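You operate a simulated robot arm through the tools that you are given. There is no shell and no other tool. Be economical: measure what you need, move in short steps, check, and stop when the job is done.

Carry out the task below with a simulated robot arm. There is one attempt and no reset: what you move stays moved.

Task
Turn the round knob of the teal box to 6 Nm. Put the numbered regulator that says "350" from the top of the end bench on top of the black air box there and the numbered regulator marked "359" on the blue label there. Turn the knob of the mount press to SHORT. Put the blue bin on the top of the end bench away on the front of the washers lane. Open the right drawer of the engine bench, fetch the long mount and set it in the inside of the right drawer of the engine bench and shut the drawer again. Pull the left drawer of the wiring bench open. Any order will do.

Only the result counts: the job must be done as asked and must still hold three seconds after the hand-in. Knocking over, shifting, dropping, spilling or breaking anything else fails it.

Robot
A 7-joint arm with a two-finger parallel gripper on a trunk, on a base that drives. Base frame: it is fixed to the floor where the robot stands at the start and does not move with it; the origin is under the middle of the robot, x ahead of it, y to its left, z up. Units: mm, degrees, N and s.
With the tool pointing down near the work surface it reaches from about 260 to 600 mm from the robot's upright axis, wherever it stands. Its first joint turns from -166.0 to 166.0 degrees. Places, roughly: black air box [-3500, -500, 1000]; blue bin (20x29x12 cm) [-3700, -700, 900]; blue label [-3250, -250, 750]; front of the washers lane (20x29 cm) [-420, 3260, 840]; inside of the right drawer of the engine bench [-2400, 700, 700]; knob of the mount press [-3300, -600, 1000]; left drawer of the wiring bench [1300, 3800, 800]; long mount [-3250, -750, 750]; numbered regulator [-3500, -250, 1000]; right drawer of the engine bench [-2400, 700, 700]; round knob of the teal box [800, 0, 700]. Payload 3.4 kg.
The tool frame sits at the grasp point between the pads (the TCP): z along the fingers, y along the line on which they close. The tips reach 30 mm beyond it. The gripper opens to 94 mm. The fingers are 28 mm wide and 10 mm thick; the gripper's body (50 by 96 mm) begins 55 mm behind the TCP.
Orientation is that of the tool frame in the base frame, as a unit quaternion [x, y, z, w]. With the fingers straight down and closing along the base's y, the tool's x points along the base's -x, its y along +y and its z along -z.

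Tools
- The arm moves only by the tool arm_command. Its arguments are lists of equal length, an entry for each row: "translation": the shift along the base's x, y, z in units of 30 mm (1.0 is 30 mm), a list of three; "turn": the turn, a rotation vector about the base's x, y, z in units of 4 degrees (1.0 is 4 degrees), a list of three; "fingers": the finger opening in mm, from 0 to 94. In form: {"translation": [[dx, dy, dz], ...], "turn": [[ax, ay, az], ...], "fingers": [fingers, ...]}. A call has 1 to 12 rows; each row shifts and turns the commanded pose from where the row before left it. A call with a number of a shift or a turn outside -1 to 1 is refused whole. Rows are played at 5 a second. More than 50 mm and 8.6 degrees between two rows, or a gripper value outside its range, and nothing of the call is played. Where a pose cannot be reached the arm comes as near as it can. A force on the tool above 40 N (or 10 N above the force at the start of the call, whichever is more), or a blocked arm, ends the call early, and 0.2 s more pass. The fingers move at their own pace (about 72 mm/s each) and stop on an object; they squeeze with about 24 N. The grip force told is the motor's: it shows also when the fingers shut on nothing. Time passes only in rows, and 0.2 s behind the last, so rows that do not move let the fingers close. The reply holds the time, the measured pose of the TCP, the force on the tool along the base axes, the opening and the grip force, in the units named above and with some noise, with the torque about the TCP (base axes, N m) and any sound that the robot's microphone picked up.
- Cameras (640 x 400 px; columns grow to the right, rows downward): "scene" is now at [18.4, 119.1, 1517.4]; the picture's right is [-0.39, -0.92, 0.00], its down [-0.59, 0.25, -0.77] and it looks along [0.71, -0.30, -0.64] (base axes); focal length 261 px, centre (320, 200). "wrist" rides on the gripper at [76, 14, -102] in the tool frame; the picture's right is [-0.18, 0.98, 0.00], its down [-0.75, -0.14, -0.64] and it looks along [-0.63, -0.12, 0.77] (tool axes); focal length 243 px, centre (320, 200). There is no depth. A picture from a camera that has moved, and an enlarged one, comes with that camera's place and axes in the base frame and with its lens.
- snapshot(camera): a new picture of that camera. It takes no simulated time.
- lift_body(by): slides the trunk up (or, below 0, down) by that many mm; the arm and the scene camera ride with it, the base frame stays. It gives what a move gives, with no picture.
- base_move(legs): drives the robot by 1 to 6 legs, each [ahead, left, turn to the left] in mm, mm and degrees, along the robot's own axes; the way and the turn of a leg run together, so that a leg with both is an arc; at most 1500 mm and 180 degrees a leg. The arm and the cameras ride along, it lands a little off, and it stops where it bumps. It gives what a move gives.
- head_to(pan, tilt): turns the head with the scene camera to pan (to the left, within 155 degrees either way) and tilt (down, from -29 to 69), counted from straight ahead of the robot. It gives what a move gives.
- enlarge(camera, box): a new picture of the part [left, top, right, bottom] of that camera's present view, enlarged. It takes no simulated time.
- hand_in(): hands the job in; it is judged then, once.

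Go step by step. Nothing tells you exact positions but the pictures and the camera data: compare them with the known pose of the tool, close in by small moves and look again before you grip or let go. The budget is 196 turns and 174 pictures, counting those below and the enlarged ones. Unless the task says otherwise, let go and move clear before handing in.

The tools are called after "Call:" as name(argument=value, ...) on one line, values as JSON. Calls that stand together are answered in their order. arm_command: Moves the arm, as the interface text tells. Its arguments: {"type":"object","properties":{"translation":{"type":"array"},"turn":{"type":"array"},"fingers":{"type":"array"}},"required":["translation","turn","fingers"]} The other tools are called the same way: lift_body (by) slides the trunk up or down; base_move (legs) drives the base; head_to (pan, tilt) turns the head that bears the scene camera; snapshot (camera) takes a picture; enlarge (camera, box) takes an enlarged picture of a part of a camera's view; hand_in () hands the job in.

At the start:

```text
time_s: 0.0
ee_pos: [406.7, -40.8, 1062.7]
ee_rot: [0.0, 1.0, 0.0, 0.0]
wrist_force: [0.2, -0.4, -0.4]
ft_torque: [0.01, -0.02, 0.01]
grip_width: 94.1
grasp_force: 0.0
trunk travel left (down, up): [-175.0, 211.0]
robot x, y, heading: [-0.9, -1.8, 0.2]
head pan, tilt: [-23.0, 39.7]
```

scene: 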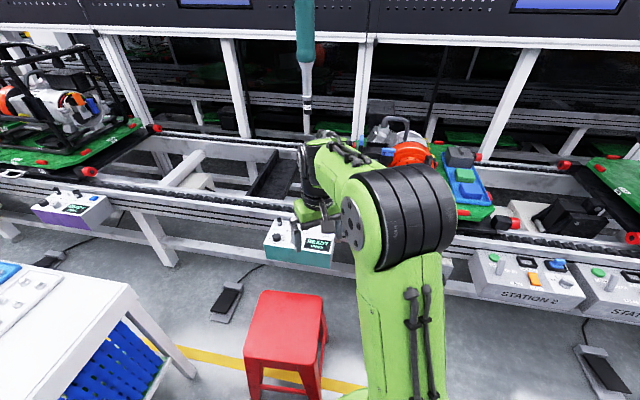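
wrist: 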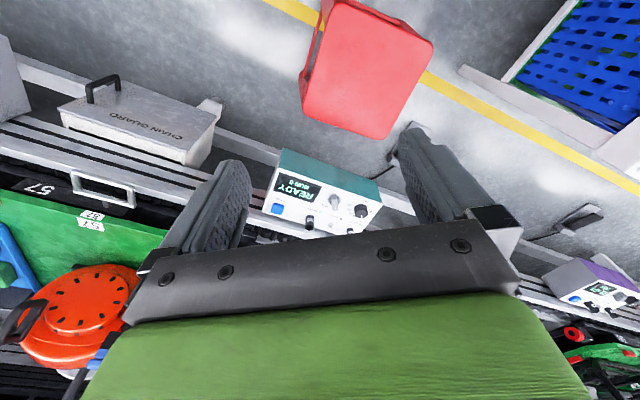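

The teal box hangs on the conveyor rail ahead, under the arm. I'll take a closer look at it first.

Call:
enlarge(camera="wrist", box=[240, 130, 400, 250])

Call:
enlarge(camera="scene", box=[240, 190, 360, 280])

```text
3.33 times, centred on (320, 190) of wrist
camera zoom: at [329.8, -26.8, 1165.9], right [0.18, 0.98, 0.0], down [0.75, -0.14, 0.64], along [0.63, -0.12, -0.77], focal length 809 px, centre (320, 233)
```

zoom: 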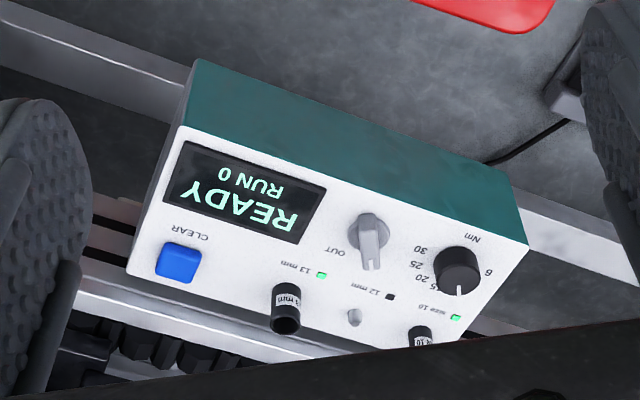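

```text
4.44 times, centred on (300, 235) of scene
camera zoom: at [18.4, 119.1, 1517.4], right [-0.39, -0.92, 0.0], down [-0.59, 0.25, -0.77], along [0.71, -0.3, -0.64], focal length 1159 px, centre (409, 44)
```

zoom: 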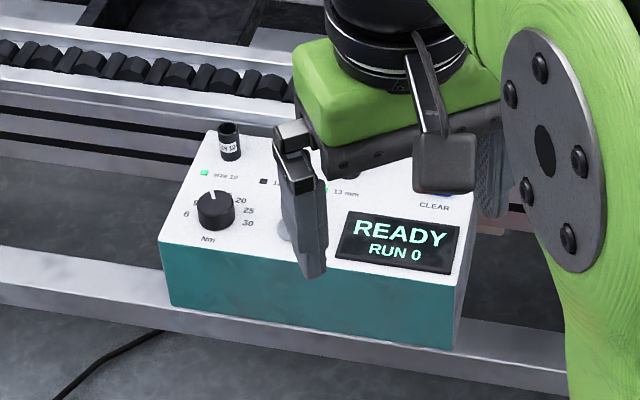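

The round Nm knob computes to about (764, 0, 703), with a stool between me and it. I'll look at the floor in front to choose a standing place.

Call:
head_to(pan=0, tilt=65)

Call:
snapshot(camera="scene")

Call:
head_to(pan=-60, tilt=50)

Call:
snapshot(camera="scene")

Call:
head_to(pan=150, tilt=20)

Call:
snapshot(camera="scene")

Call:
head_to(pan=75, tilt=20)

Call:
snapshot(camera="scene")

```text
time_s: 0.9
ee_pos: [406.5, -41.4, 1062.9]
ee_rot: [0.0, 1.0, 0.0, 0.0]
wrist_force: [0.9, -0.7, 0.0]
ft_torque: [-0.01, 0.01, 0.02]
grip_width: 94.2
grasp_force: 0.0
trunk travel left (down, up): [-175.0, 211.0]
robot x, y, heading: [-1.6, 1.6, -0.1]
head pan, tilt: [0.0, 65.0]
```

```text
169 pictures are left
camera scene: at [0.7, 152.3, 1484.8], right [0.0, -1.0, 0.0], down [-0.91, 0.0, -0.42], along [0.42, 0.0, -0.91], focal length 261 px, centre (320, 200)
```

scene: 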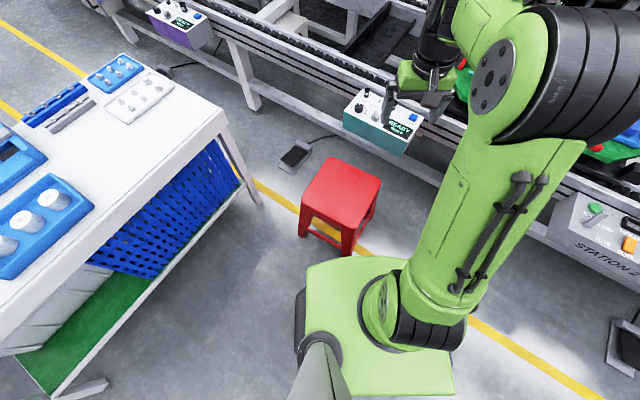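

```text
time_s: 2.2
ee_pos: [406.3, -41.1, 1063.3]
ee_rot: [0.001, 1.0, 0.001, 0.0]
wrist_force: [0.8, 0.0, -0.2]
ft_torque: [0.0, 0.01, 0.0]
grip_width: 93.9
grasp_force: 0.1
trunk travel left (down, up): [-175.0, 211.0]
robot x, y, heading: [3.2, -1.5, -0.1]
head pan, tilt: [-60.0, 50.0]
```

```text
168 pictures are left
camera scene: at [-21.5, 85.7, 1502.8], right [-0.87, -0.5, 0.0], down [-0.38, 0.66, -0.64], along [0.32, -0.56, -0.77], focal length 261 px, centre (320, 200)
```

scene: 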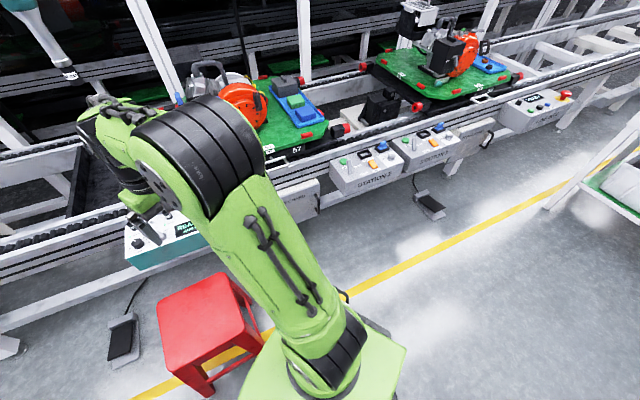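

```text
time_s: 5.2
ee_pos: [406.6, -42.0, 1063.4]
ee_rot: [0.0, 1.0, -0.001, 0.0]
wrist_force: [0.6, -0.1, -0.4]
ft_torque: [-0.04, -0.05, 0.06]
grip_width: 94.0
grasp_force: 0.0
trunk travel left (down, up): [-175.0, 211.0]
robot x, y, heading: [0.7, 0.1, -0.3]
head pan, tilt: [150.0, 20.0]
```

```text
167 pictures are left
camera scene: at [-140.7, 198.9, 1548.4], right [0.5, 0.87, 0.0], down [0.3, -0.17, -0.94], along [-0.81, 0.47, -0.34], focal length 261 px, centre (320, 200)
```

scene: 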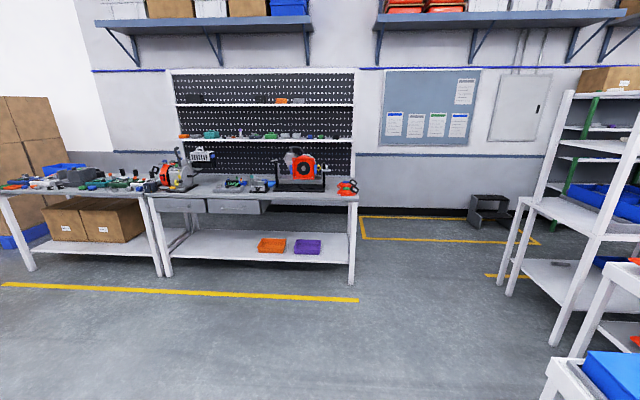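

```text
time_s: 6.7
ee_pos: [405.9, -41.1, 1063.2]
ee_rot: [0.001, 1.0, 0.0, -0.001]
wrist_force: [-0.2, 0.2, 0.7]
ft_torque: [0.02, -0.02, 0.02]
grip_width: 94.1
grasp_force: 0.1
trunk travel left (down, up): [-175.0, 211.0]
robot x, y, heading: [0.3, 3.1, -0.1]
head pan, tilt: [75.0, 20.0]
```

```text
166 pictures are left
camera scene: at [-36.0, 242.3, 1548.4], right [0.97, -0.26, 0.0], down [-0.09, -0.33, -0.94], along [0.24, 0.91, -0.34], focal length 261 px, centre (320, 200)
```

scene: 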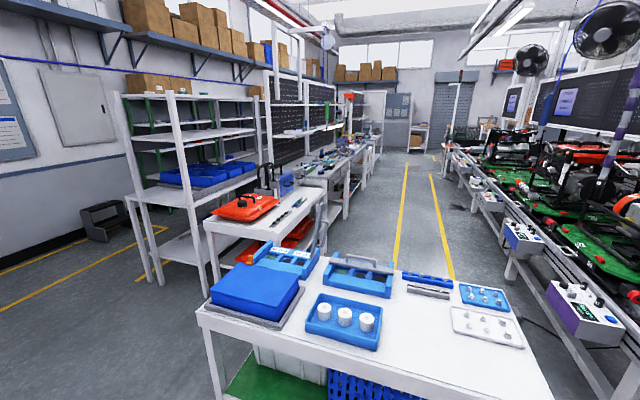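

The conveyor runs obliquely (direction about (0.56, 0.83)), and the stool stands right in front of the teal box. I'll check my own footprint before driving.

Call:
head_to(pan=-40, tilt=69)

Call:
snapshot(camera="scene")

Call:
head_to(pan=90, tilt=69)

Call:
snapshot(camera="scene")

```text
time_s: 8.6
ee_pos: [405.5, -42.0, 1063.2]
ee_rot: [0.0, 1.0, 0.0, 0.0]
wrist_force: [0.5, 0.3, 0.2]
ft_torque: [-0.01, 0.03, 0.01]
grip_width: 93.8
grasp_force: 0.1
trunk travel left (down, up): [-175.0, 211.0]
robot x, y, heading: [0.6, 2.8, -0.1]
head pan, tilt: [-40.0, 68.8]
```

```text
165 pictures are left
camera scene: at [-17.2, 116.4, 1480.9], right [-0.64, -0.77, 0.0], down [-0.71, 0.6, -0.36], along [0.28, -0.23, -0.93], focal length 261 px, centre (320, 200)
```

scene: 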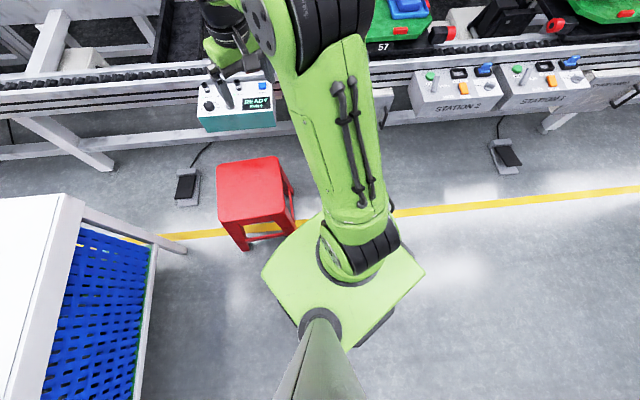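

```text
time_s: 10.8
ee_pos: [406.0, -41.4, 1063.0]
ee_rot: [0.0, 1.0, 0.0, 0.001]
wrist_force: [0.0, -0.9, -1.0]
ft_torque: [0.02, 0.0, 0.02]
grip_width: 93.6
grasp_force: 0.1
trunk travel left (down, up): [-175.0, 211.0]
robot x, y, heading: [-0.2, 0.3, -0.2]
head pan, tilt: [90.0, 68.8]
```

```text
164 pictures are left
camera scene: at [-60.0, 208.3, 1480.9], right [1.0, 0.0, 0.0], down [0.0, -0.93, -0.36], along [0.0, 0.36, -0.93], focal length 261 px, centre (320, 200)
```

scene: 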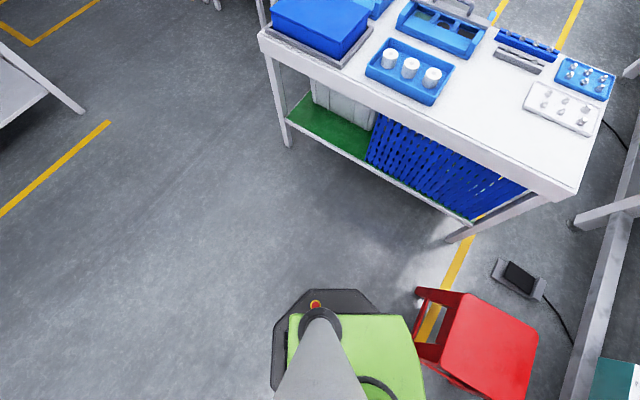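

My base is roughly ±260 mm. I'll turn to face along the aisle (56°), back off, and shift sideways toward the conveyor to stand on the right side of the stool.

Call:
base_move(legs=[[0, 0, 56], [-110, 0, 0], [0, -250, 0]])

Call:
head_to(pan=-30, tilt=65)

Call:
snapshot(camera="scene")

Call:
snapshot(camera="wrist")

```text
time_s: 15.6
ee_pos: [344.4, 124.2, 1063.7]
ee_rot: [-0.472, 0.882, 0.002, 0.0]
wrist_force: [-0.3, -0.9, -0.5]
ft_torque: [0.04, 0.0, 0.0]
grip_width: 94.1
grasp_force: 0.0
trunk travel left (down, up): [-175.0, 211.0]
robot x, y, heading: [82.2, -189.8, 56.0]
head pan, tilt: [90.0, 68.8]
stopped in leg 3: the robot was blocked; the commanded pose is now the measured one
```

```text
time_s: 17.6
ee_pos: [341.1, 126.3, 1061.8]
ee_rot: [-0.473, 0.881, 0.001, 0.0]
wrist_force: [0.7, 0.1, 0.2]
ft_torque: [0.01, -0.01, 0.02]
grip_width: 93.9
grasp_force: 0.0
trunk travel left (down, up): [-175.0, 211.0]
robot x, y, heading: [83.7, -187.1, 56.2]
head pan, tilt: [-30.0, 65.0]
```

```text
163 pictures are left
camera scene: at [-23.2, -126.8, 1484.7], right [0.44, -0.9, 0.0], down [-0.81, -0.4, -0.42], along [0.38, 0.19, -0.91], focal length 261 px, centre (320, 200)
```

scene: 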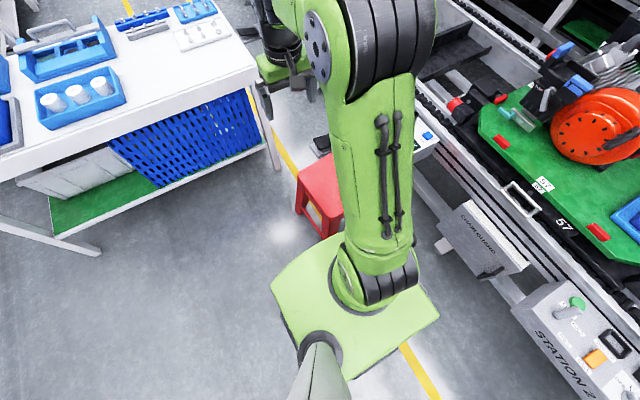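

```text
162 pictures are left
camera wrist: at [287.5, 71.1, 1165.9], right [-0.72, 0.7, 0.0], down [0.54, 0.55, 0.64], along [0.45, 0.46, -0.77], focal length 243 px, centre (320, 200)
```

wrist: 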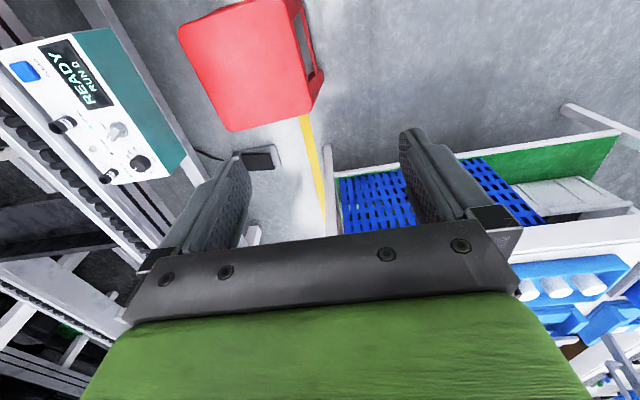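

The base was blocked at about (82, −190). I'll look for what it touched.

Call:
head_to(pan=-75, tilt=60)

Call:
snapshot(camera="scene")

Call:
head_to(pan=10, tilt=69)

Call:
snapshot(camera="scene")

```text
time_s: 18.7
ee_pos: [341.8, 127.0, 1062.0]
ee_rot: [-0.473, 0.881, 0.001, 0.0]
wrist_force: [-0.5, -0.2, 1.4]
ft_torque: [0.02, -0.04, 0.02]
grip_width: 94.1
grasp_force: 0.0
trunk travel left (down, up): [-175.0, 211.0]
robot x, y, heading: [83.8, -187.8, 56.2]
head pan, tilt: [-75.0, 60.0]
```

```text
161 pictures are left
camera scene: at [-14.5, -175.1, 1490.3], right [-0.32, -0.95, 0.0], down [-0.82, 0.28, -0.5], along [0.47, -0.16, -0.87], focal length 261 px, centre (320, 200)
```

scene: 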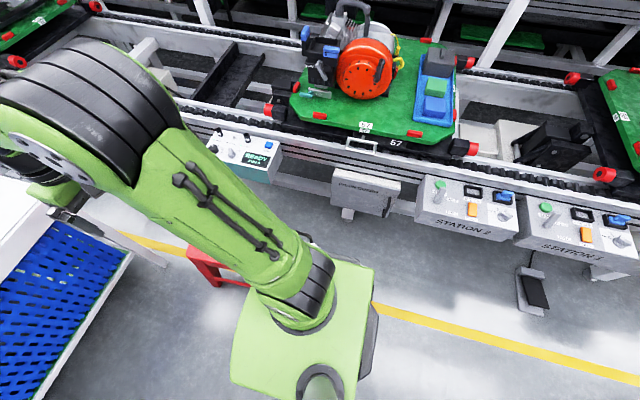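

```text
time_s: 20.3
ee_pos: [342.4, 126.9, 1062.9]
ee_rot: [-0.473, 0.881, 0.002, -0.001]
wrist_force: [-0.3, -0.1, -1.2]
ft_torque: [0.02, 0.0, 0.0]
grip_width: 93.9
grasp_force: 0.1
trunk travel left (down, up): [-175.0, 211.0]
robot x, y, heading: [84.0, -188.5, 56.0]
head pan, tilt: [10.0, 68.8]
```

```text
160 pictures are left
camera scene: at [-55.1, -102.5, 1480.9], right [0.92, -0.4, 0.0], down [-0.38, -0.85, -0.36], along [0.15, 0.33, -0.93], focal length 261 px, centre (320, 200)
```

scene: 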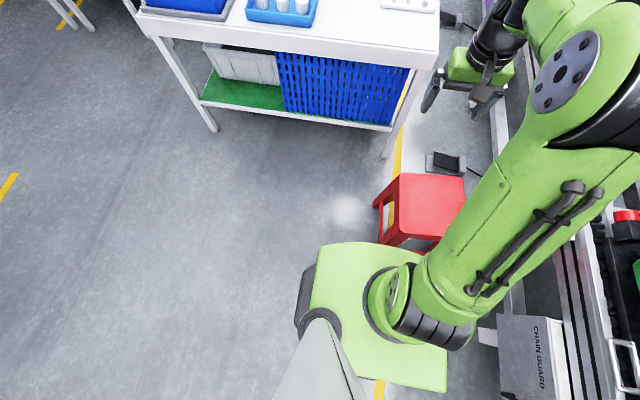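

Call:
enlarge(camera="scene", box=[300, 160, 540, 310])

Call:
head_to(pan=60, tilt=69)

Call:
snapshot(camera="scene")

Call:
head_to(pan=-55, tilt=69)

Call:
snapshot(camera="scene")

```text
2.67 times, centred on (420, 235) of scene
camera zoom: at [-55.1, -102.5, 1480.9], right [0.92, -0.4, 0.0], down [-0.38, -0.85, -0.36], along [0.15, 0.33, -0.93], focal length 696 px, centre (53, 107)
```

zoom: 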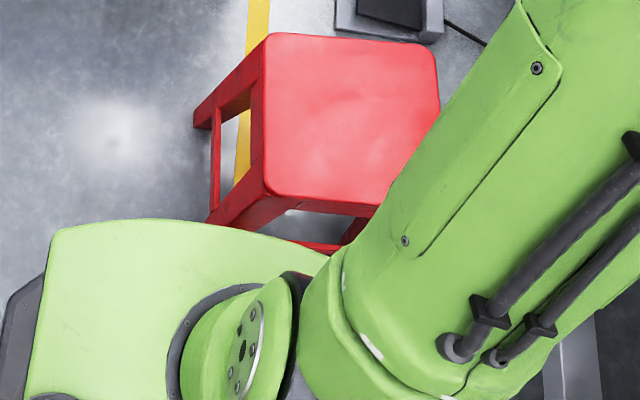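

```text
time_s: 21.4
ee_pos: [340.9, 125.3, 1062.4]
ee_rot: [-0.472, 0.881, 0.0, 0.0]
wrist_force: [0.2, -0.3, 0.8]
ft_torque: [-0.02, 0.02, -0.04]
grip_width: 93.8
grasp_force: 0.1
trunk travel left (down, up): [-175.0, 211.0]
robot x, y, heading: [81.6, -188.7, 56.3]
head pan, tilt: [60.0, 68.8]
```

```text
158 pictures are left
camera scene: at [-102.3, -103.5, 1480.9], right [0.9, 0.44, 0.0], down [0.41, -0.84, -0.36], along [-0.16, 0.33, -0.93], focal length 261 px, centre (320, 200)
```

scene: 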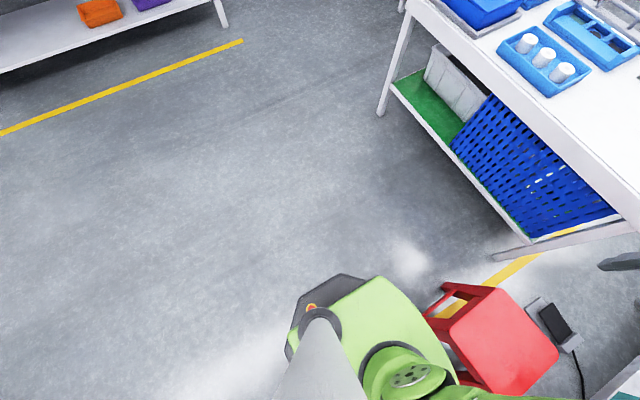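

```text
time_s: 23.4
ee_pos: [341.9, 126.7, 1063.1]
ee_rot: [-0.473, 0.881, 0.001, -0.001]
wrist_force: [0.3, 0.8, 0.4]
ft_torque: [-0.04, 0.0, -0.03]
grip_width: 93.9
grasp_force: 0.0
trunk travel left (down, up): [-175.0, 211.0]
robot x, y, heading: [81.2, -192.7, 56.1]
head pan, tilt: [-55.0, 68.8]
```

```text
157 pictures are left
camera scene: at [-21.7, -152.5, 1480.9], right [0.02, -1.0, 0.0], down [-0.93, -0.02, -0.36], along [0.36, 0.01, -0.93], focal length 261 px, centre (320, 200)
```

scene: 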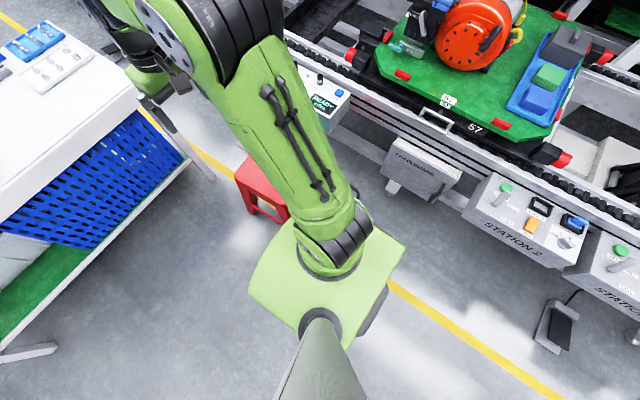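

The base's front is longer (~280 mm) than its back and sides, and it most likely met a stool leg. I'll back off, turn to face away from the conveyor (heading 146°), then back in toward the conveyor on the right of the stool.

Call:
base_move(legs=[[-130, 0, 0], [0, 0, 90], [-230, 0, 0]])

Call:
head_to(pan=-120, tilt=60)

Call:
snapshot(camera="scene")

```text
time_s: 29.8
ee_pos: [-113.6, -163.6, 1062.8]
ee_rot: [0.956, -0.294, -0.001, 0.0]
wrist_force: [0.0, -0.1, 0.9]
ft_torque: [0.02, 0.04, 0.01]
grip_width: 94.1
grasp_force: 0.0
trunk travel left (down, up): [-175.0, 211.0]
robot x, y, heading: [195.2, -425.3, 145.5]
head pan, tilt: [-55.0, 68.8]
```

```text
time_s: 31.1
ee_pos: [-114.4, -163.0, 1063.2]
ee_rot: [0.956, -0.294, 0.0, 0.001]
wrist_force: [-0.2, 0.0, -0.4]
ft_torque: [-0.01, 0.02, -0.05]
grip_width: 94.0
grasp_force: 0.1
trunk travel left (down, up): [-175.0, 211.0]
robot x, y, heading: [191.5, -428.7, 145.8]
head pan, tilt: [-120.0, 60.0]
```

```text
156 pictures are left
camera scene: at [221.7, -555.5, 1490.3], right [0.43, -0.9, 0.0], down [-0.78, -0.38, -0.5], along [0.45, 0.22, -0.87], focal length 261 px, centre (320, 200)
```

scene: 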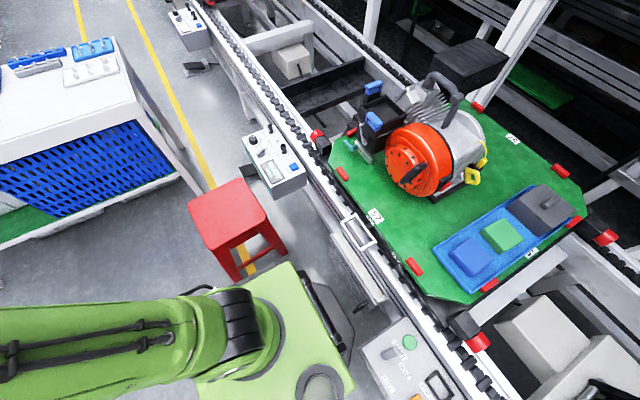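

Clear now at about (193, −427), with nothing touching. The stool's feet start at d≈180 along the aisle, so I can shift 145 mm toward it.

Call:
base_move(legs=[[0, -145, 0]])

Call:
snapshot(camera="scene")

```text
time_s: 32.5
ee_pos: [-30.8, -44.0, 1063.4]
ee_rot: [0.956, -0.294, -0.001, 0.002]
wrist_force: [-0.6, 0.6, 0.3]
ft_torque: [-0.01, 0.01, -0.02]
grip_width: 94.0
grasp_force: 0.1
trunk travel left (down, up): [-175.0, 211.0]
robot x, y, heading: [281.0, -308.2, 145.8]
head pan, tilt: [-120.0, 60.0]
```

```text
155 pictures are left
camera scene: at [304.1, -435.1, 1490.4], right [0.43, -0.9, 0.0], down [-0.78, -0.38, -0.5], along [0.45, 0.22, -0.87], focal length 261 px, centre (320, 200)
```

scene: 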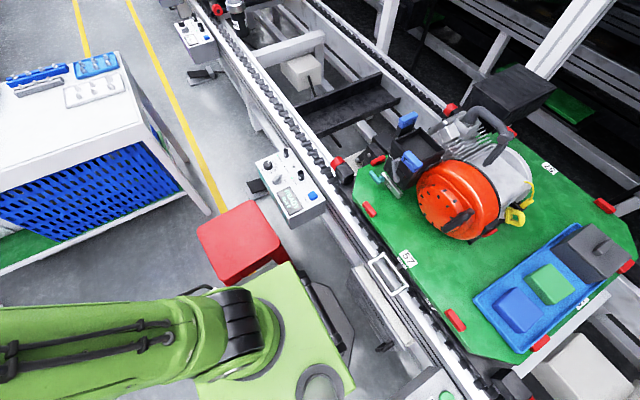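

Robot is at (281, −308), about 575 mm from the knob. I'll swing the arm clockwise around the robot axis at its current height.

Call:
arm_command(translation=[[0.556, 0.76, 0], [0.608, 0.719, 0], [0.657, 0.675, 0], [0.702, 0.628, 0], [0.744, 0.577, 0], [0.783, 0.524, 0], [0.817, 0.468, 0], [0.848, 0.41, 0], [0.875, 0.35, 0], [0.897, 0.288, 0], [0.915, 0.225, 0], [0.928, 0.16, 0]], turn=[[0, 0, -1], [0, 0, -1], [0, 0, -1], [0, 0, -1], [0, 0, -1], [0, 0, -1], [0, 0, -1], [0, 0, -1], [0, 0, -1], [0, 0, -1], [0, 0, -1], [0, 0, -1]], fingers=[94, 94, 94, 94, 94, 94, 94, 94, 94, 94, 94, 94])

Call:
arm_command(translation=[[0.937, 0.095, 0], [0.942, 0.03, 0], [0.941, -0.036, 0], [0.937, -0.102, 0], [0.927, -0.167, 0], [0.913, -0.231, 0], [0.895, -0.294, 0], [0.872, -0.356, 0], [0.845, -0.416, 0], [0.814, -0.474, 0], [0.779, -0.529, 0], [0.74, -0.583, 0]], turn=[[0, 0, -1], [0, 0, -1], [0, 0, -1], [0, 0, -1], [0, 0, -1], [0, 0, -1], [0, 0, -1], [0, 0, -1], [0, 0, -1], [0, 0, -1], [0, 0, -1], [0, 0, -1]], fingers=[94, 94, 94, 94, 94, 94, 94, 94, 94, 94, 94, 94])

Call:
arm_command(translation=[[0.698, -0.633, 0], [0.652, -0.68, 0], [0.603, -0.724, 0], [0.551, -0.764, 0]], turn=[[0, 0, -1], [0, 0, -1], [0, 0, -1], [0, 0, -1]], fingers=[94, 94, 94, 94])

Call:
snapshot(camera="wrist")

```text
time_s: 35.1
ee_pos: [246.0, 129.3, 1062.4]
ee_rot: [0.753, -0.658, 0.0, 0.0]
wrist_force: [0.7, 0.2, 0.1]
ft_torque: [0.02, -0.01, 0.01]
grip_width: 94.1
grasp_force: 0.0
trunk travel left (down, up): [-175.0, 211.0]
robot x, y, heading: [282.6, -310.6, 146.0]
head pan, tilt: [-120.0, 60.0]
```

```text
time_s: 37.7
ee_pos: [564.2, 36.9, 1063.4]
ee_rot: [-0.42, 0.907, 0.0, 0.0]
wrist_force: [0.7, 0.1, 0.4]
ft_torque: [0.01, 0.01, 0.03]
grip_width: 94.2
grasp_force: 0.0
trunk travel left (down, up): [-175.0, 211.0]
robot x, y, heading: [279.1, -306.4, 145.5]
head pan, tilt: [-120.0, 60.0]
```

```text
time_s: 38.7
ee_pos: [639.1, -47.6, 1063.8]
ee_rot: [-0.29, 0.957, 0.001, 0.001]
wrist_force: [-0.2, 0.5, 0.0]
ft_torque: [0.0, -0.02, -0.01]
grip_width: 94.1
grasp_force: 0.1
trunk travel left (down, up): [-175.0, 211.0]
robot x, y, heading: [280.5, -309.9, 145.9]
head pan, tilt: [-120.0, 60.0]
```

```text
154 pictures are left
camera wrist: at [567.6, -78.1, 1165.8], right [-0.39, 0.92, 0.0], down [0.71, 0.3, 0.64], along [0.59, 0.25, -0.77], focal length 243 px, centre (320, 200)
```

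wrist: 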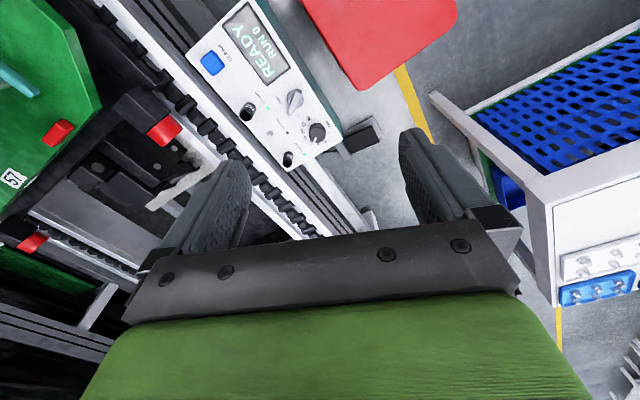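

Knob at about (759, 0). I'll move over it at z≈850.

Call:
arm_command(translation=[[0.8, 0.32, 0], [0.8, 0.32, -0.5], [0.8, 0.32, -1], [0.8, 0.32, -1], [0.8, 0.32, -1], [0, 0, -1], [0, 0, -1], [0, 0, -1], [0, 0, -0.6]], turn=[[0, 0, 0], [0, 0, 0], [0, 0, 0], [0, 0, 0], [0, 0, 0], [0, 0, 0], [0, 0, 0], [0, 0, 0], [0, 0, 0]], fingers=[94, 94, 94, 70, 60, 50, 50, 50, 50])

Call:
snapshot(camera="wrist")

Call:
enlarge(camera="scene", box=[220, 120, 340, 220])

```text
time_s: 40.7
ee_pos: [756.0, -2.2, 848.9]
ee_rot: [-0.29, 0.957, 0.0, 0.0]
wrist_force: [-0.3, -0.3, 0.2]
ft_torque: [0.0, 0.02, -0.01]
grip_width: 50.0
grasp_force: 0.0
out of reach, approached as far as the arm can: row 5
trunk travel left (down, up): [-175.0, 211.0]
robot x, y, heading: [280.8, -306.8, 145.5]
head pan, tilt: [-120.0, 60.0]
```

```text
153 pictures are left
camera wrist: at [685.2, -32.4, 951.4], right [-0.39, 0.92, 0.0], down [0.71, 0.3, 0.64], along [0.59, 0.25, -0.77], focal length 243 px, centre (320, 200)
```

wrist: 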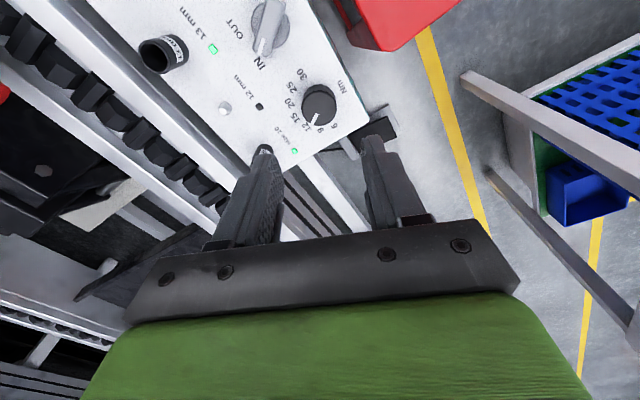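

```text
4.00 times, centred on (280, 170) of scene
camera zoom: at [303.5, -436.5, 1490.3], right [0.43, -0.9, 0.0], down [-0.78, -0.38, -0.5], along [0.45, 0.22, -0.87], focal length 1043 px, centre (480, 320)
```

zoom: 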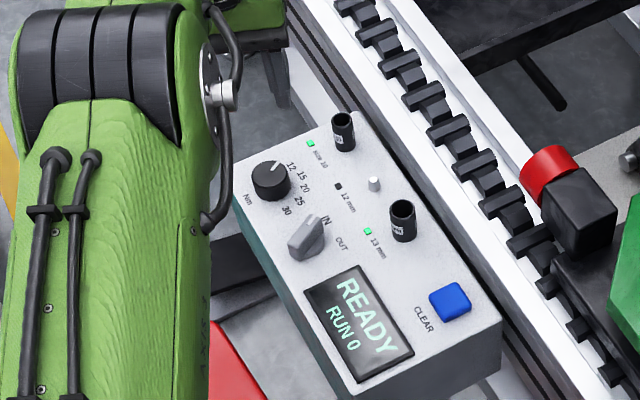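

Call:
enlarge(camera="wrist", box=[260, 60, 380, 160])

```text
4.00 times, centred on (320, 110) of wrist
camera zoom: at [685.2, -32.4, 951.4], right [-0.39, 0.92, 0.0], down [0.71, 0.3, 0.64], along [0.59, 0.25, -0.77], focal length 970 px, centre (320, 560)
```

zoom: 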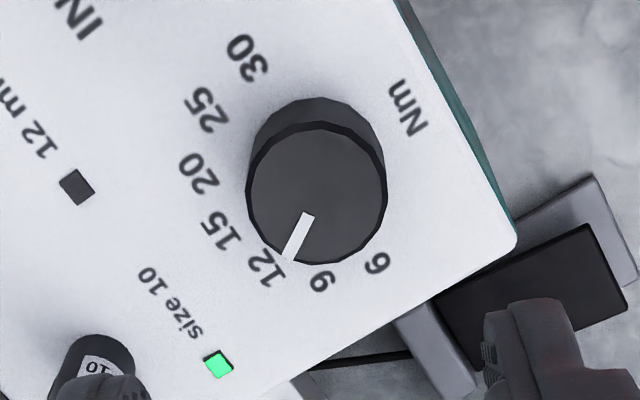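

The knob points to 12; labels are 30° apart and 6 lies at +60° (counter-clockwise from above). Knob centre is (764, 0), top z≈705, face ≈685. Descending to TCP z≈720 with fingers open.

Call:
arm_command(translation=[[0.13, 0.03, -1], [0.13, 0.03, -1], [0, 0, -1], [0, 0, -0.5], [0, 0, 0]], turn=[[0, 0, 0], [0, 0, 0], [0, 0, 0], [0, 0, 0], [0, 0, 0]], fingers=[60, 60, 60, 60, 60])

Call:
snapshot(camera="wrist")

```text
time_s: 41.9
ee_pos: [756.1, -4.3, 744.4]
ee_rot: [-0.29, 0.957, 0.001, 0.0]
wrist_force: [0.2, -0.5, 0.8]
ft_torque: [0.02, 0.01, 0.0]
grip_width: 60.1
grasp_force: 0.0
out of reach, approached as far as the arm can: row 3
trunk travel left (down, up): [-175.0, 211.0]
robot x, y, heading: [278.2, -308.3, 145.6]
head pan, tilt: [-120.0, 60.0]
```

```text
150 pictures are left
camera wrist: at [684.9, -35.0, 847.7], right [-0.39, 0.92, 0.0], down [0.71, 0.3, 0.64], along [0.59, 0.25, -0.77], focal length 243 px, centre (320, 200)
```

wrist: 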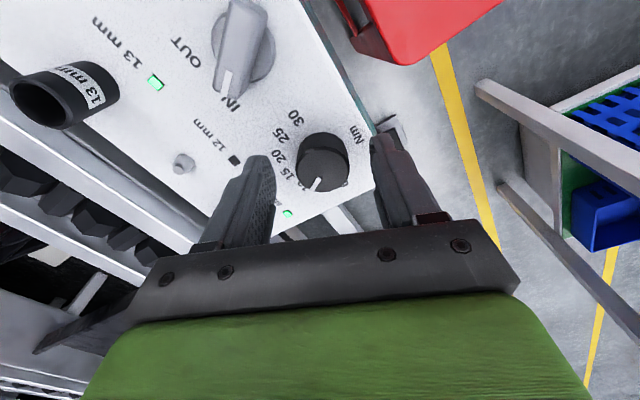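

The arm is at its reach limit here. I'll raise the arm and lower the trunk to gain reach.

Call:
arm_command(translation=[[0, 0, 1], [0, 0, 1], [0, 0, 1], [0, 0, 1]], turn=[[0, 0, 0], [0, 0, 0], [0, 0, 0], [0, 0, 0]], fingers=[60, 60, 60, 60])

Call:
lift_body(by=-120)

Call:
arm_command(translation=[[0.13, 0.06, 0], [0.13, 0.06, 0], [0, 0, 0]], turn=[[0, 0, 0], [0, 0, 0], [0, 0, 0]], fingers=[60, 60, 60])

```text
time_s: 42.9
ee_pos: [756.5, -5.6, 864.5]
ee_rot: [-0.29, 0.957, 0.001, 0.0]
wrist_force: [0.2, -0.2, -0.2]
ft_torque: [0.03, -0.02, -0.04]
grip_width: 59.8
grasp_force: 0.0
trunk travel left (down, up): [-175.0, 211.0]
robot x, y, heading: [283.1, -306.3, 145.8]
head pan, tilt: [-120.0, 60.0]
```

```text
time_s: 44.4
ee_pos: [756.5, -5.7, 744.0]
ee_rot: [-0.29, 0.957, 0.0, 0.0]
wrist_force: [-0.2, -0.4, -0.4]
ft_torque: [0.0, -0.02, 0.0]
grip_width: 60.2
grasp_force: 0.2
trunk travel left (down, up): [-55.0, 331.0]
robot x, y, heading: [280.0, -308.4, 145.9]
head pan, tilt: [-120.0, 60.0]
```

```text
time_s: 45.2
ee_pos: [764.2, -1.7, 744.1]
ee_rot: [-0.291, 0.957, 0.001, -0.001]
wrist_force: [0.7, -0.3, -0.2]
ft_torque: [-0.03, -0.03, -0.03]
grip_width: 59.7
grasp_force: 0.0
trunk travel left (down, up): [-55.0, 331.0]
robot x, y, heading: [280.3, -305.8, 145.6]
head pan, tilt: [-120.0, 60.0]
```

Call:
arm_command(translation=[[0, 0.04, -0.5], [0, 0, -0.3], [0, 0, 0], [0, 0, 0], [0, 0, 0], [0, 0, 0]], turn=[[0, 0, 0], [0, 0, 0], [0, 0, 0], [0, 0, 0], [0, 0, 0], [0, 0, 0]], fingers=[60, 60, 20, 20, 20, 20])

Call:
snapshot(camera="wrist")

```text
time_s: 45.9
ee_pos: [765.1, 0.5, 730.5]
ee_rot: [-0.29, 0.957, 0.003, 0.01]
wrist_force: [-5.0, 8.5, 5.6]
ft_torque: [0.68, 0.81, -0.11]
grip_width: 36.6
grasp_force: 11.6
trunk travel left (down, up): [-55.0, 331.0]
robot x, y, heading: [278.6, -306.2, 145.6]
head pan, tilt: [-120.0, 60.0]
stopped in row 3: the force on the tool passed its limit at 44 N (the readings are from after the stop); the commanded pose is now the measured one
```

```text
149 pictures are left
camera wrist: at [693.1, -30.3, 831.6], right [-0.39, 0.92, 0.0], down [0.69, 0.29, 0.66], along [0.6, 0.26, -0.75], focal length 243 px, centre (320, 200)
```

wrist: 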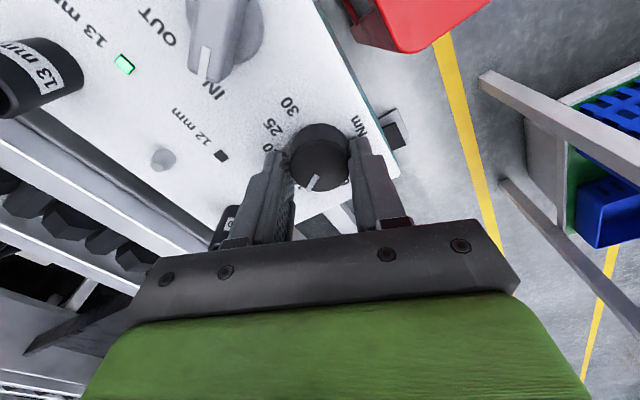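

The limit tripped, likely from the tips pressing near the face. The fingers now straddle the knob at z=730; I'll close firmly here, a touch lower.

Call:
arm_command(translation=[[0, 0, 0], [-0.02, -0.02, -0.1], [0, 0, -0.05], [0, 0, 0]], turn=[[0, 0, 0], [0, 0, 0], [0, 0, 0], [0, 0, 0]], fingers=[46, 46, 46, 46])

```text
time_s: 46.5
ee_pos: [764.3, 4.0, 731.0]
ee_rot: [-0.292, 0.956, 0.004, 0.013]
wrist_force: [-7.6, -2.4, 12.4]
ft_torque: [-0.4, 0.21, -0.27]
grip_width: 43.8
grasp_force: 0.0
trunk travel left (down, up): [-55.0, 331.0]
robot x, y, heading: [277.0, -306.5, 145.5]
head pan, tilt: [-120.0, 60.0]
stopped in row 3: the force on the tool passed its limit at 43 N (the readings are from after the stop); the commanded pose is now the measured one
```

Call:
snapshot(camera="scene")

Call:
enlarge(camera="wrist", box=[200, 90, 440, 240])

```text
148 pictures are left
camera scene: at [300.9, -437.8, 1369.0], right [0.43, -0.9, 0.0], down [-0.78, -0.38, -0.5], along [0.45, 0.22, -0.86], focal length 261 px, centre (320, 200)
```

scene: 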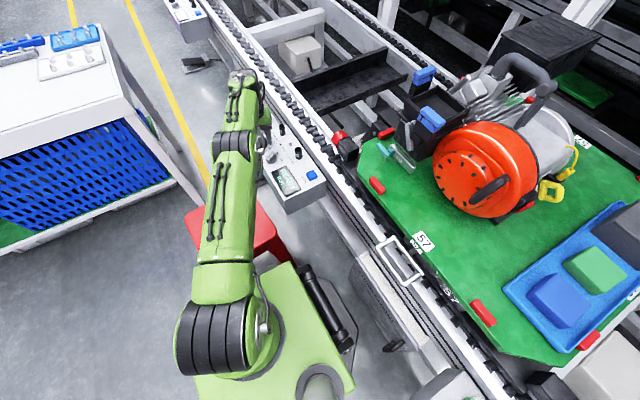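

```text
2.67 times, centred on (320, 165) of wrist
camera zoom: at [691.5, -28.7, 831.2], right [-0.4, 0.92, 0.01], down [0.69, 0.29, 0.66], along [0.61, 0.27, -0.75], focal length 647 px, centre (320, 293)
```

zoom: 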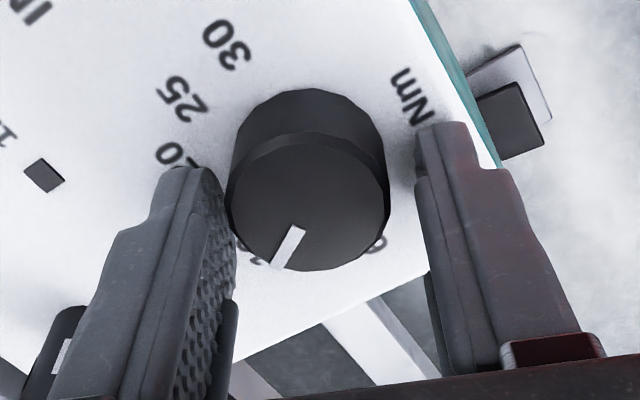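

The face seems a bit higher than I computed (~700), so the tips are touching it. I'll rise slightly, straighten the tool, centre and close.

Call:
arm_command(translation=[[0, 0, 0.1], [-0.05, -0.13, 0.05], [0, 0, 0]], turn=[[-0.11, 0.16, 0], [-0.11, 0.16, 0], [0, 0, 0]], fingers=[50, 50, 50])

Call:
enlarge(camera="wrist", box=[200, 90, 440, 240])

```text
time_s: 47.3
ee_pos: [765.4, -0.6, 732.6]
ee_rot: [-0.292, 0.956, 0.001, -0.001]
wrist_force: [0.3, 0.8, 0.3]
ft_torque: [-0.02, -0.04, 0.02]
grip_width: 49.8
grasp_force: 0.1
trunk travel left (down, up): [-55.0, 331.0]
robot x, y, heading: [280.3, -305.2, 145.6]
head pan, tilt: [-120.0, 60.0]
```

```text
2.67 times, centred on (320, 165) of wrist
camera zoom: at [694.1, -31.0, 835.6], right [-0.4, 0.92, 0.0], down [0.71, 0.3, 0.64], along [0.59, 0.25, -0.77], focal length 647 px, centre (320, 293)
```

zoom: 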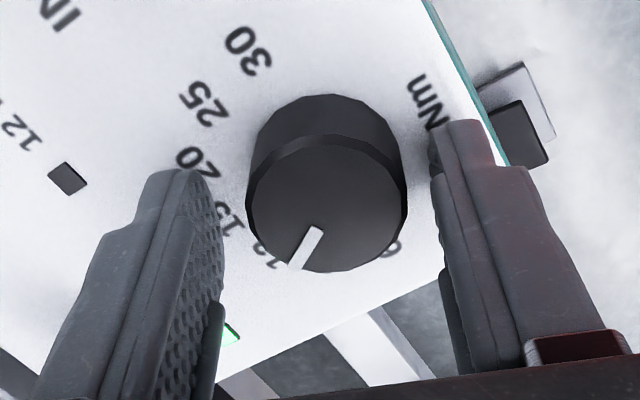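

Call:
arm_command(translation=[[0, 0, 0], [0, 0, 0], [0, 0, 0], [0, 0, 0]], turn=[[0, 0, 0], [0, 0, 0], [0, 0, 0], [0, 0, 0]], fingers=[36, 30, 24, 24])

Call:
enlarge(camera="wrist", box=[200, 90, 440, 240])

```text
time_s: 48.3
ee_pos: [763.5, 0.9, 733.2]
ee_rot: [-0.293, 0.956, 0.001, -0.001]
wrist_force: [-6.9, 10.3, -0.2]
ft_torque: [-0.03, 0.06, -0.08]
grip_width: 33.3
grasp_force: 45.2
trunk travel left (down, up): [-55.0, 331.0]
robot x, y, heading: [280.2, -306.3, 145.9]
head pan, tilt: [-120.0, 60.0]
```

```text
2.67 times, centred on (320, 165) of wrist
camera zoom: at [692.9, -29.2, 835.7], right [-0.4, 0.92, 0.0], down [0.7, 0.31, 0.64], along [0.59, 0.26, -0.77], focal length 647 px, centre (320, 293)
```

zoom: 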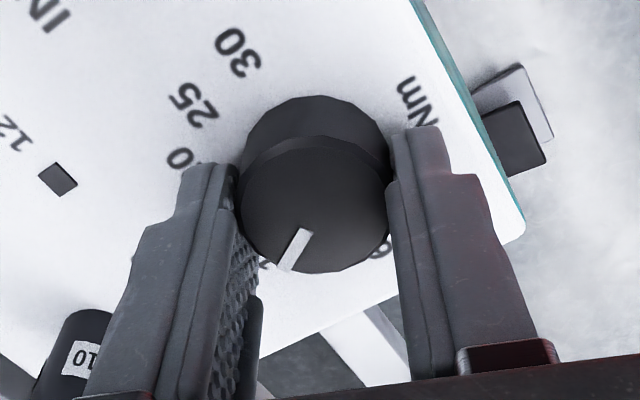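

Firm grip on the knob. Turning counter-clockwise 48° first.

Call:
arm_command(translation=[[0, 0, 0], [0, 0, 0], [0, 0, 0], [0, 0, 0], [0, 0, 0], [0, 0, 0], [0, 0, 0], [0, 0, 0], [0, 0, 0], [0, 0, 0], [0, 0, 0], [0, 0, 0]], turn=[[0, 0, 1], [0, 0, 1], [0, 0, 1], [0, 0, 1], [0, 0, 1], [0, 0, 1], [0, 0, 1], [0, 0, 1], [0, 0, 1], [0, 0, 1], [0, 0, 1], [0, 0, 1]], fingers=[24, 24, 24, 24, 24, 24, 24, 24, 24, 24, 24, 24])

Call:
enlarge(camera="wrist", box=[200, 90, 440, 240])

```text
time_s: 50.9
ee_pos: [760.6, 2.8, 732.5]
ee_rot: [-0.659, 0.752, -0.001, -0.002]
wrist_force: [-31.4, 19.6, -4.8]
ft_torque: [0.06, 0.46, -0.14]
grip_width: 33.3
grasp_force: 45.1
trunk travel left (down, up): [-55.0, 331.0]
robot x, y, heading: [280.5, -310.2, 145.6]
head pan, tilt: [-120.0, 60.0]
```

```text
2.67 times, centred on (320, 165) of wrist
camera zoom: at [736.6, -69.4, 835.9], right [-0.95, 0.31, 0.0], down [0.24, 0.73, 0.64], along [0.2, 0.61, -0.77], focal length 647 px, centre (320, 293)
```

zoom: 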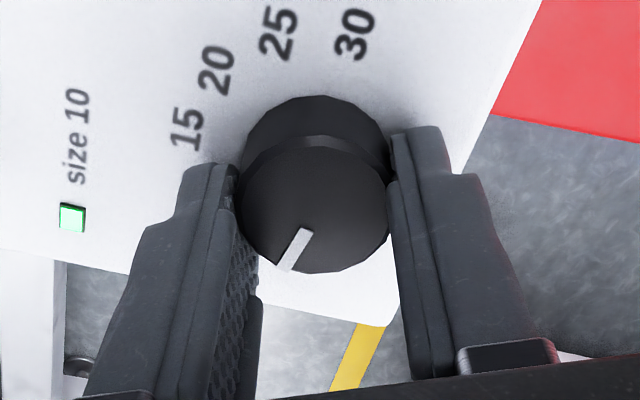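

Call:
arm_command(translation=[[-0.08, 0.05, 0], [-0.04, 0.02, 0], [0, 0, 0], [0, 0, 0]], turn=[[0, 0, 1], [0, 0, 1], [0, 0, 1], [0, 0, 0]], fingers=[24, 24, 24, 24])

Call:
enlarge(camera="wrist", box=[200, 90, 440, 240])

Call:
enlarge(camera="scene", box=[220, 100, 340, 220])

```text
time_s: 51.9
ee_pos: [759.4, 2.9, 733.3]
ee_rot: [0.732, -0.682, 0.002, 0.001]
wrist_force: [-24.6, 12.4, -8.1]
ft_torque: [0.65, 0.01, -0.08]
grip_width: 33.2
grasp_force: 44.8
trunk travel left (down, up): [-55.0, 331.0]
robot x, y, heading: [274.7, -308.6, 145.9]
head pan, tilt: [-120.0, 60.0]
```

```text
2.67 times, centred on (320, 165) of wrist
camera zoom: at [750.8, -72.9, 835.8], right [-0.99, 0.11, 0.0], down [0.09, 0.76, 0.64], along [0.07, 0.64, -0.77], focal length 647 px, centre (320, 293)
```

zoom: 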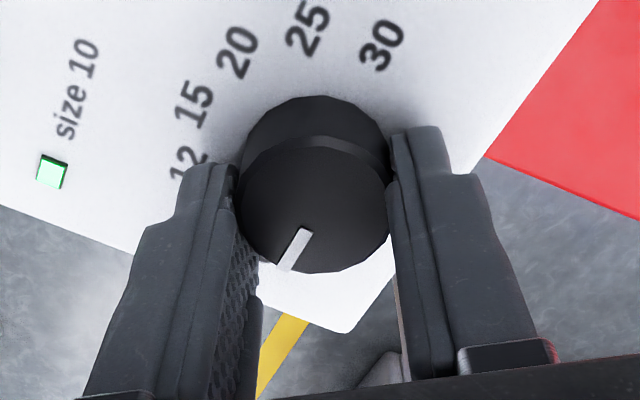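

```text
3.33 times, centred on (280, 160) of scene
camera zoom: at [301.0, -434.5, 1369.4], right [0.43, -0.9, 0.0], down [-0.78, -0.38, -0.5], along [0.45, 0.22, -0.87], focal length 869 px, centre (453, 333)
```

zoom: 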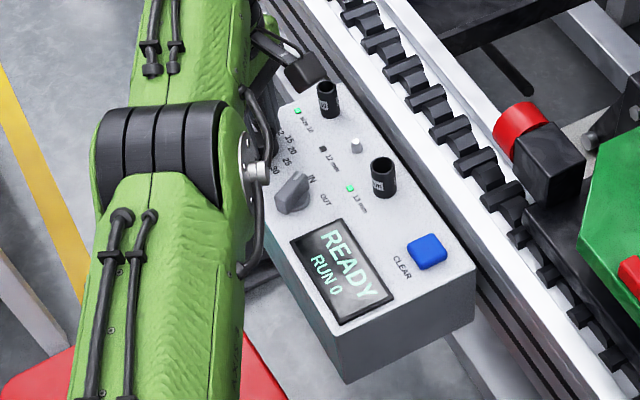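

Turned 60°. Opening the fingers and rising to check.

Call:
arm_command(translation=[[0, 0, 0], [0, 0, 0], [0, 0, 1], [0, 0, 1], [0, 0, 1], [0, 0, 1]], turn=[[0, 0, 0], [0, 0, 0], [0, 0, 0], [0, 0, 0], [0, 0, 0], [0, 0, 0]], fingers=[45, 56, 60, 60, 60, 60])

Call:
enlarge(camera="wrist", box=[200, 50, 440, 200])

```text
time_s: 53.3
ee_pos: [752.5, -2.9, 850.8]
ee_rot: [0.731, -0.682, 0.0, 0.001]
wrist_force: [0.0, 0.2, -0.5]
ft_torque: [0.01, 0.0, -0.02]
grip_width: 60.1
grasp_force: 0.1
out of reach, approached as far as the arm can: row 5, 6
trunk travel left (down, up): [-55.0, 331.0]
robot x, y, heading: [277.2, -306.3, 145.9]
head pan, tilt: [-120.0, 60.0]
```

```text
2.67 times, centred on (320, 125) of wrist
camera zoom: at [743.5, -80.3, 953.6], right [-0.99, 0.12, 0.0], down [0.09, 0.76, 0.64], along [0.07, 0.64, -0.77], focal length 647 px, centre (320, 400)
```

zoom: 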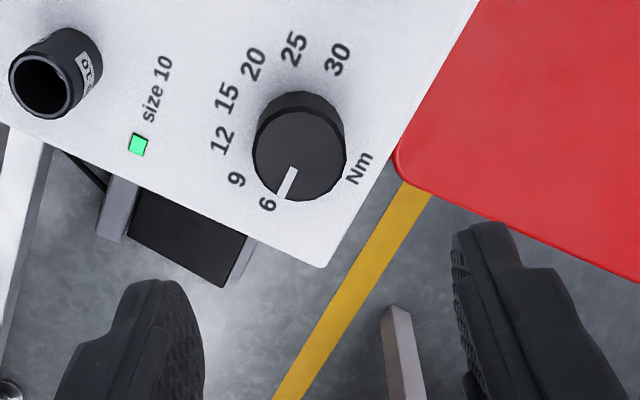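

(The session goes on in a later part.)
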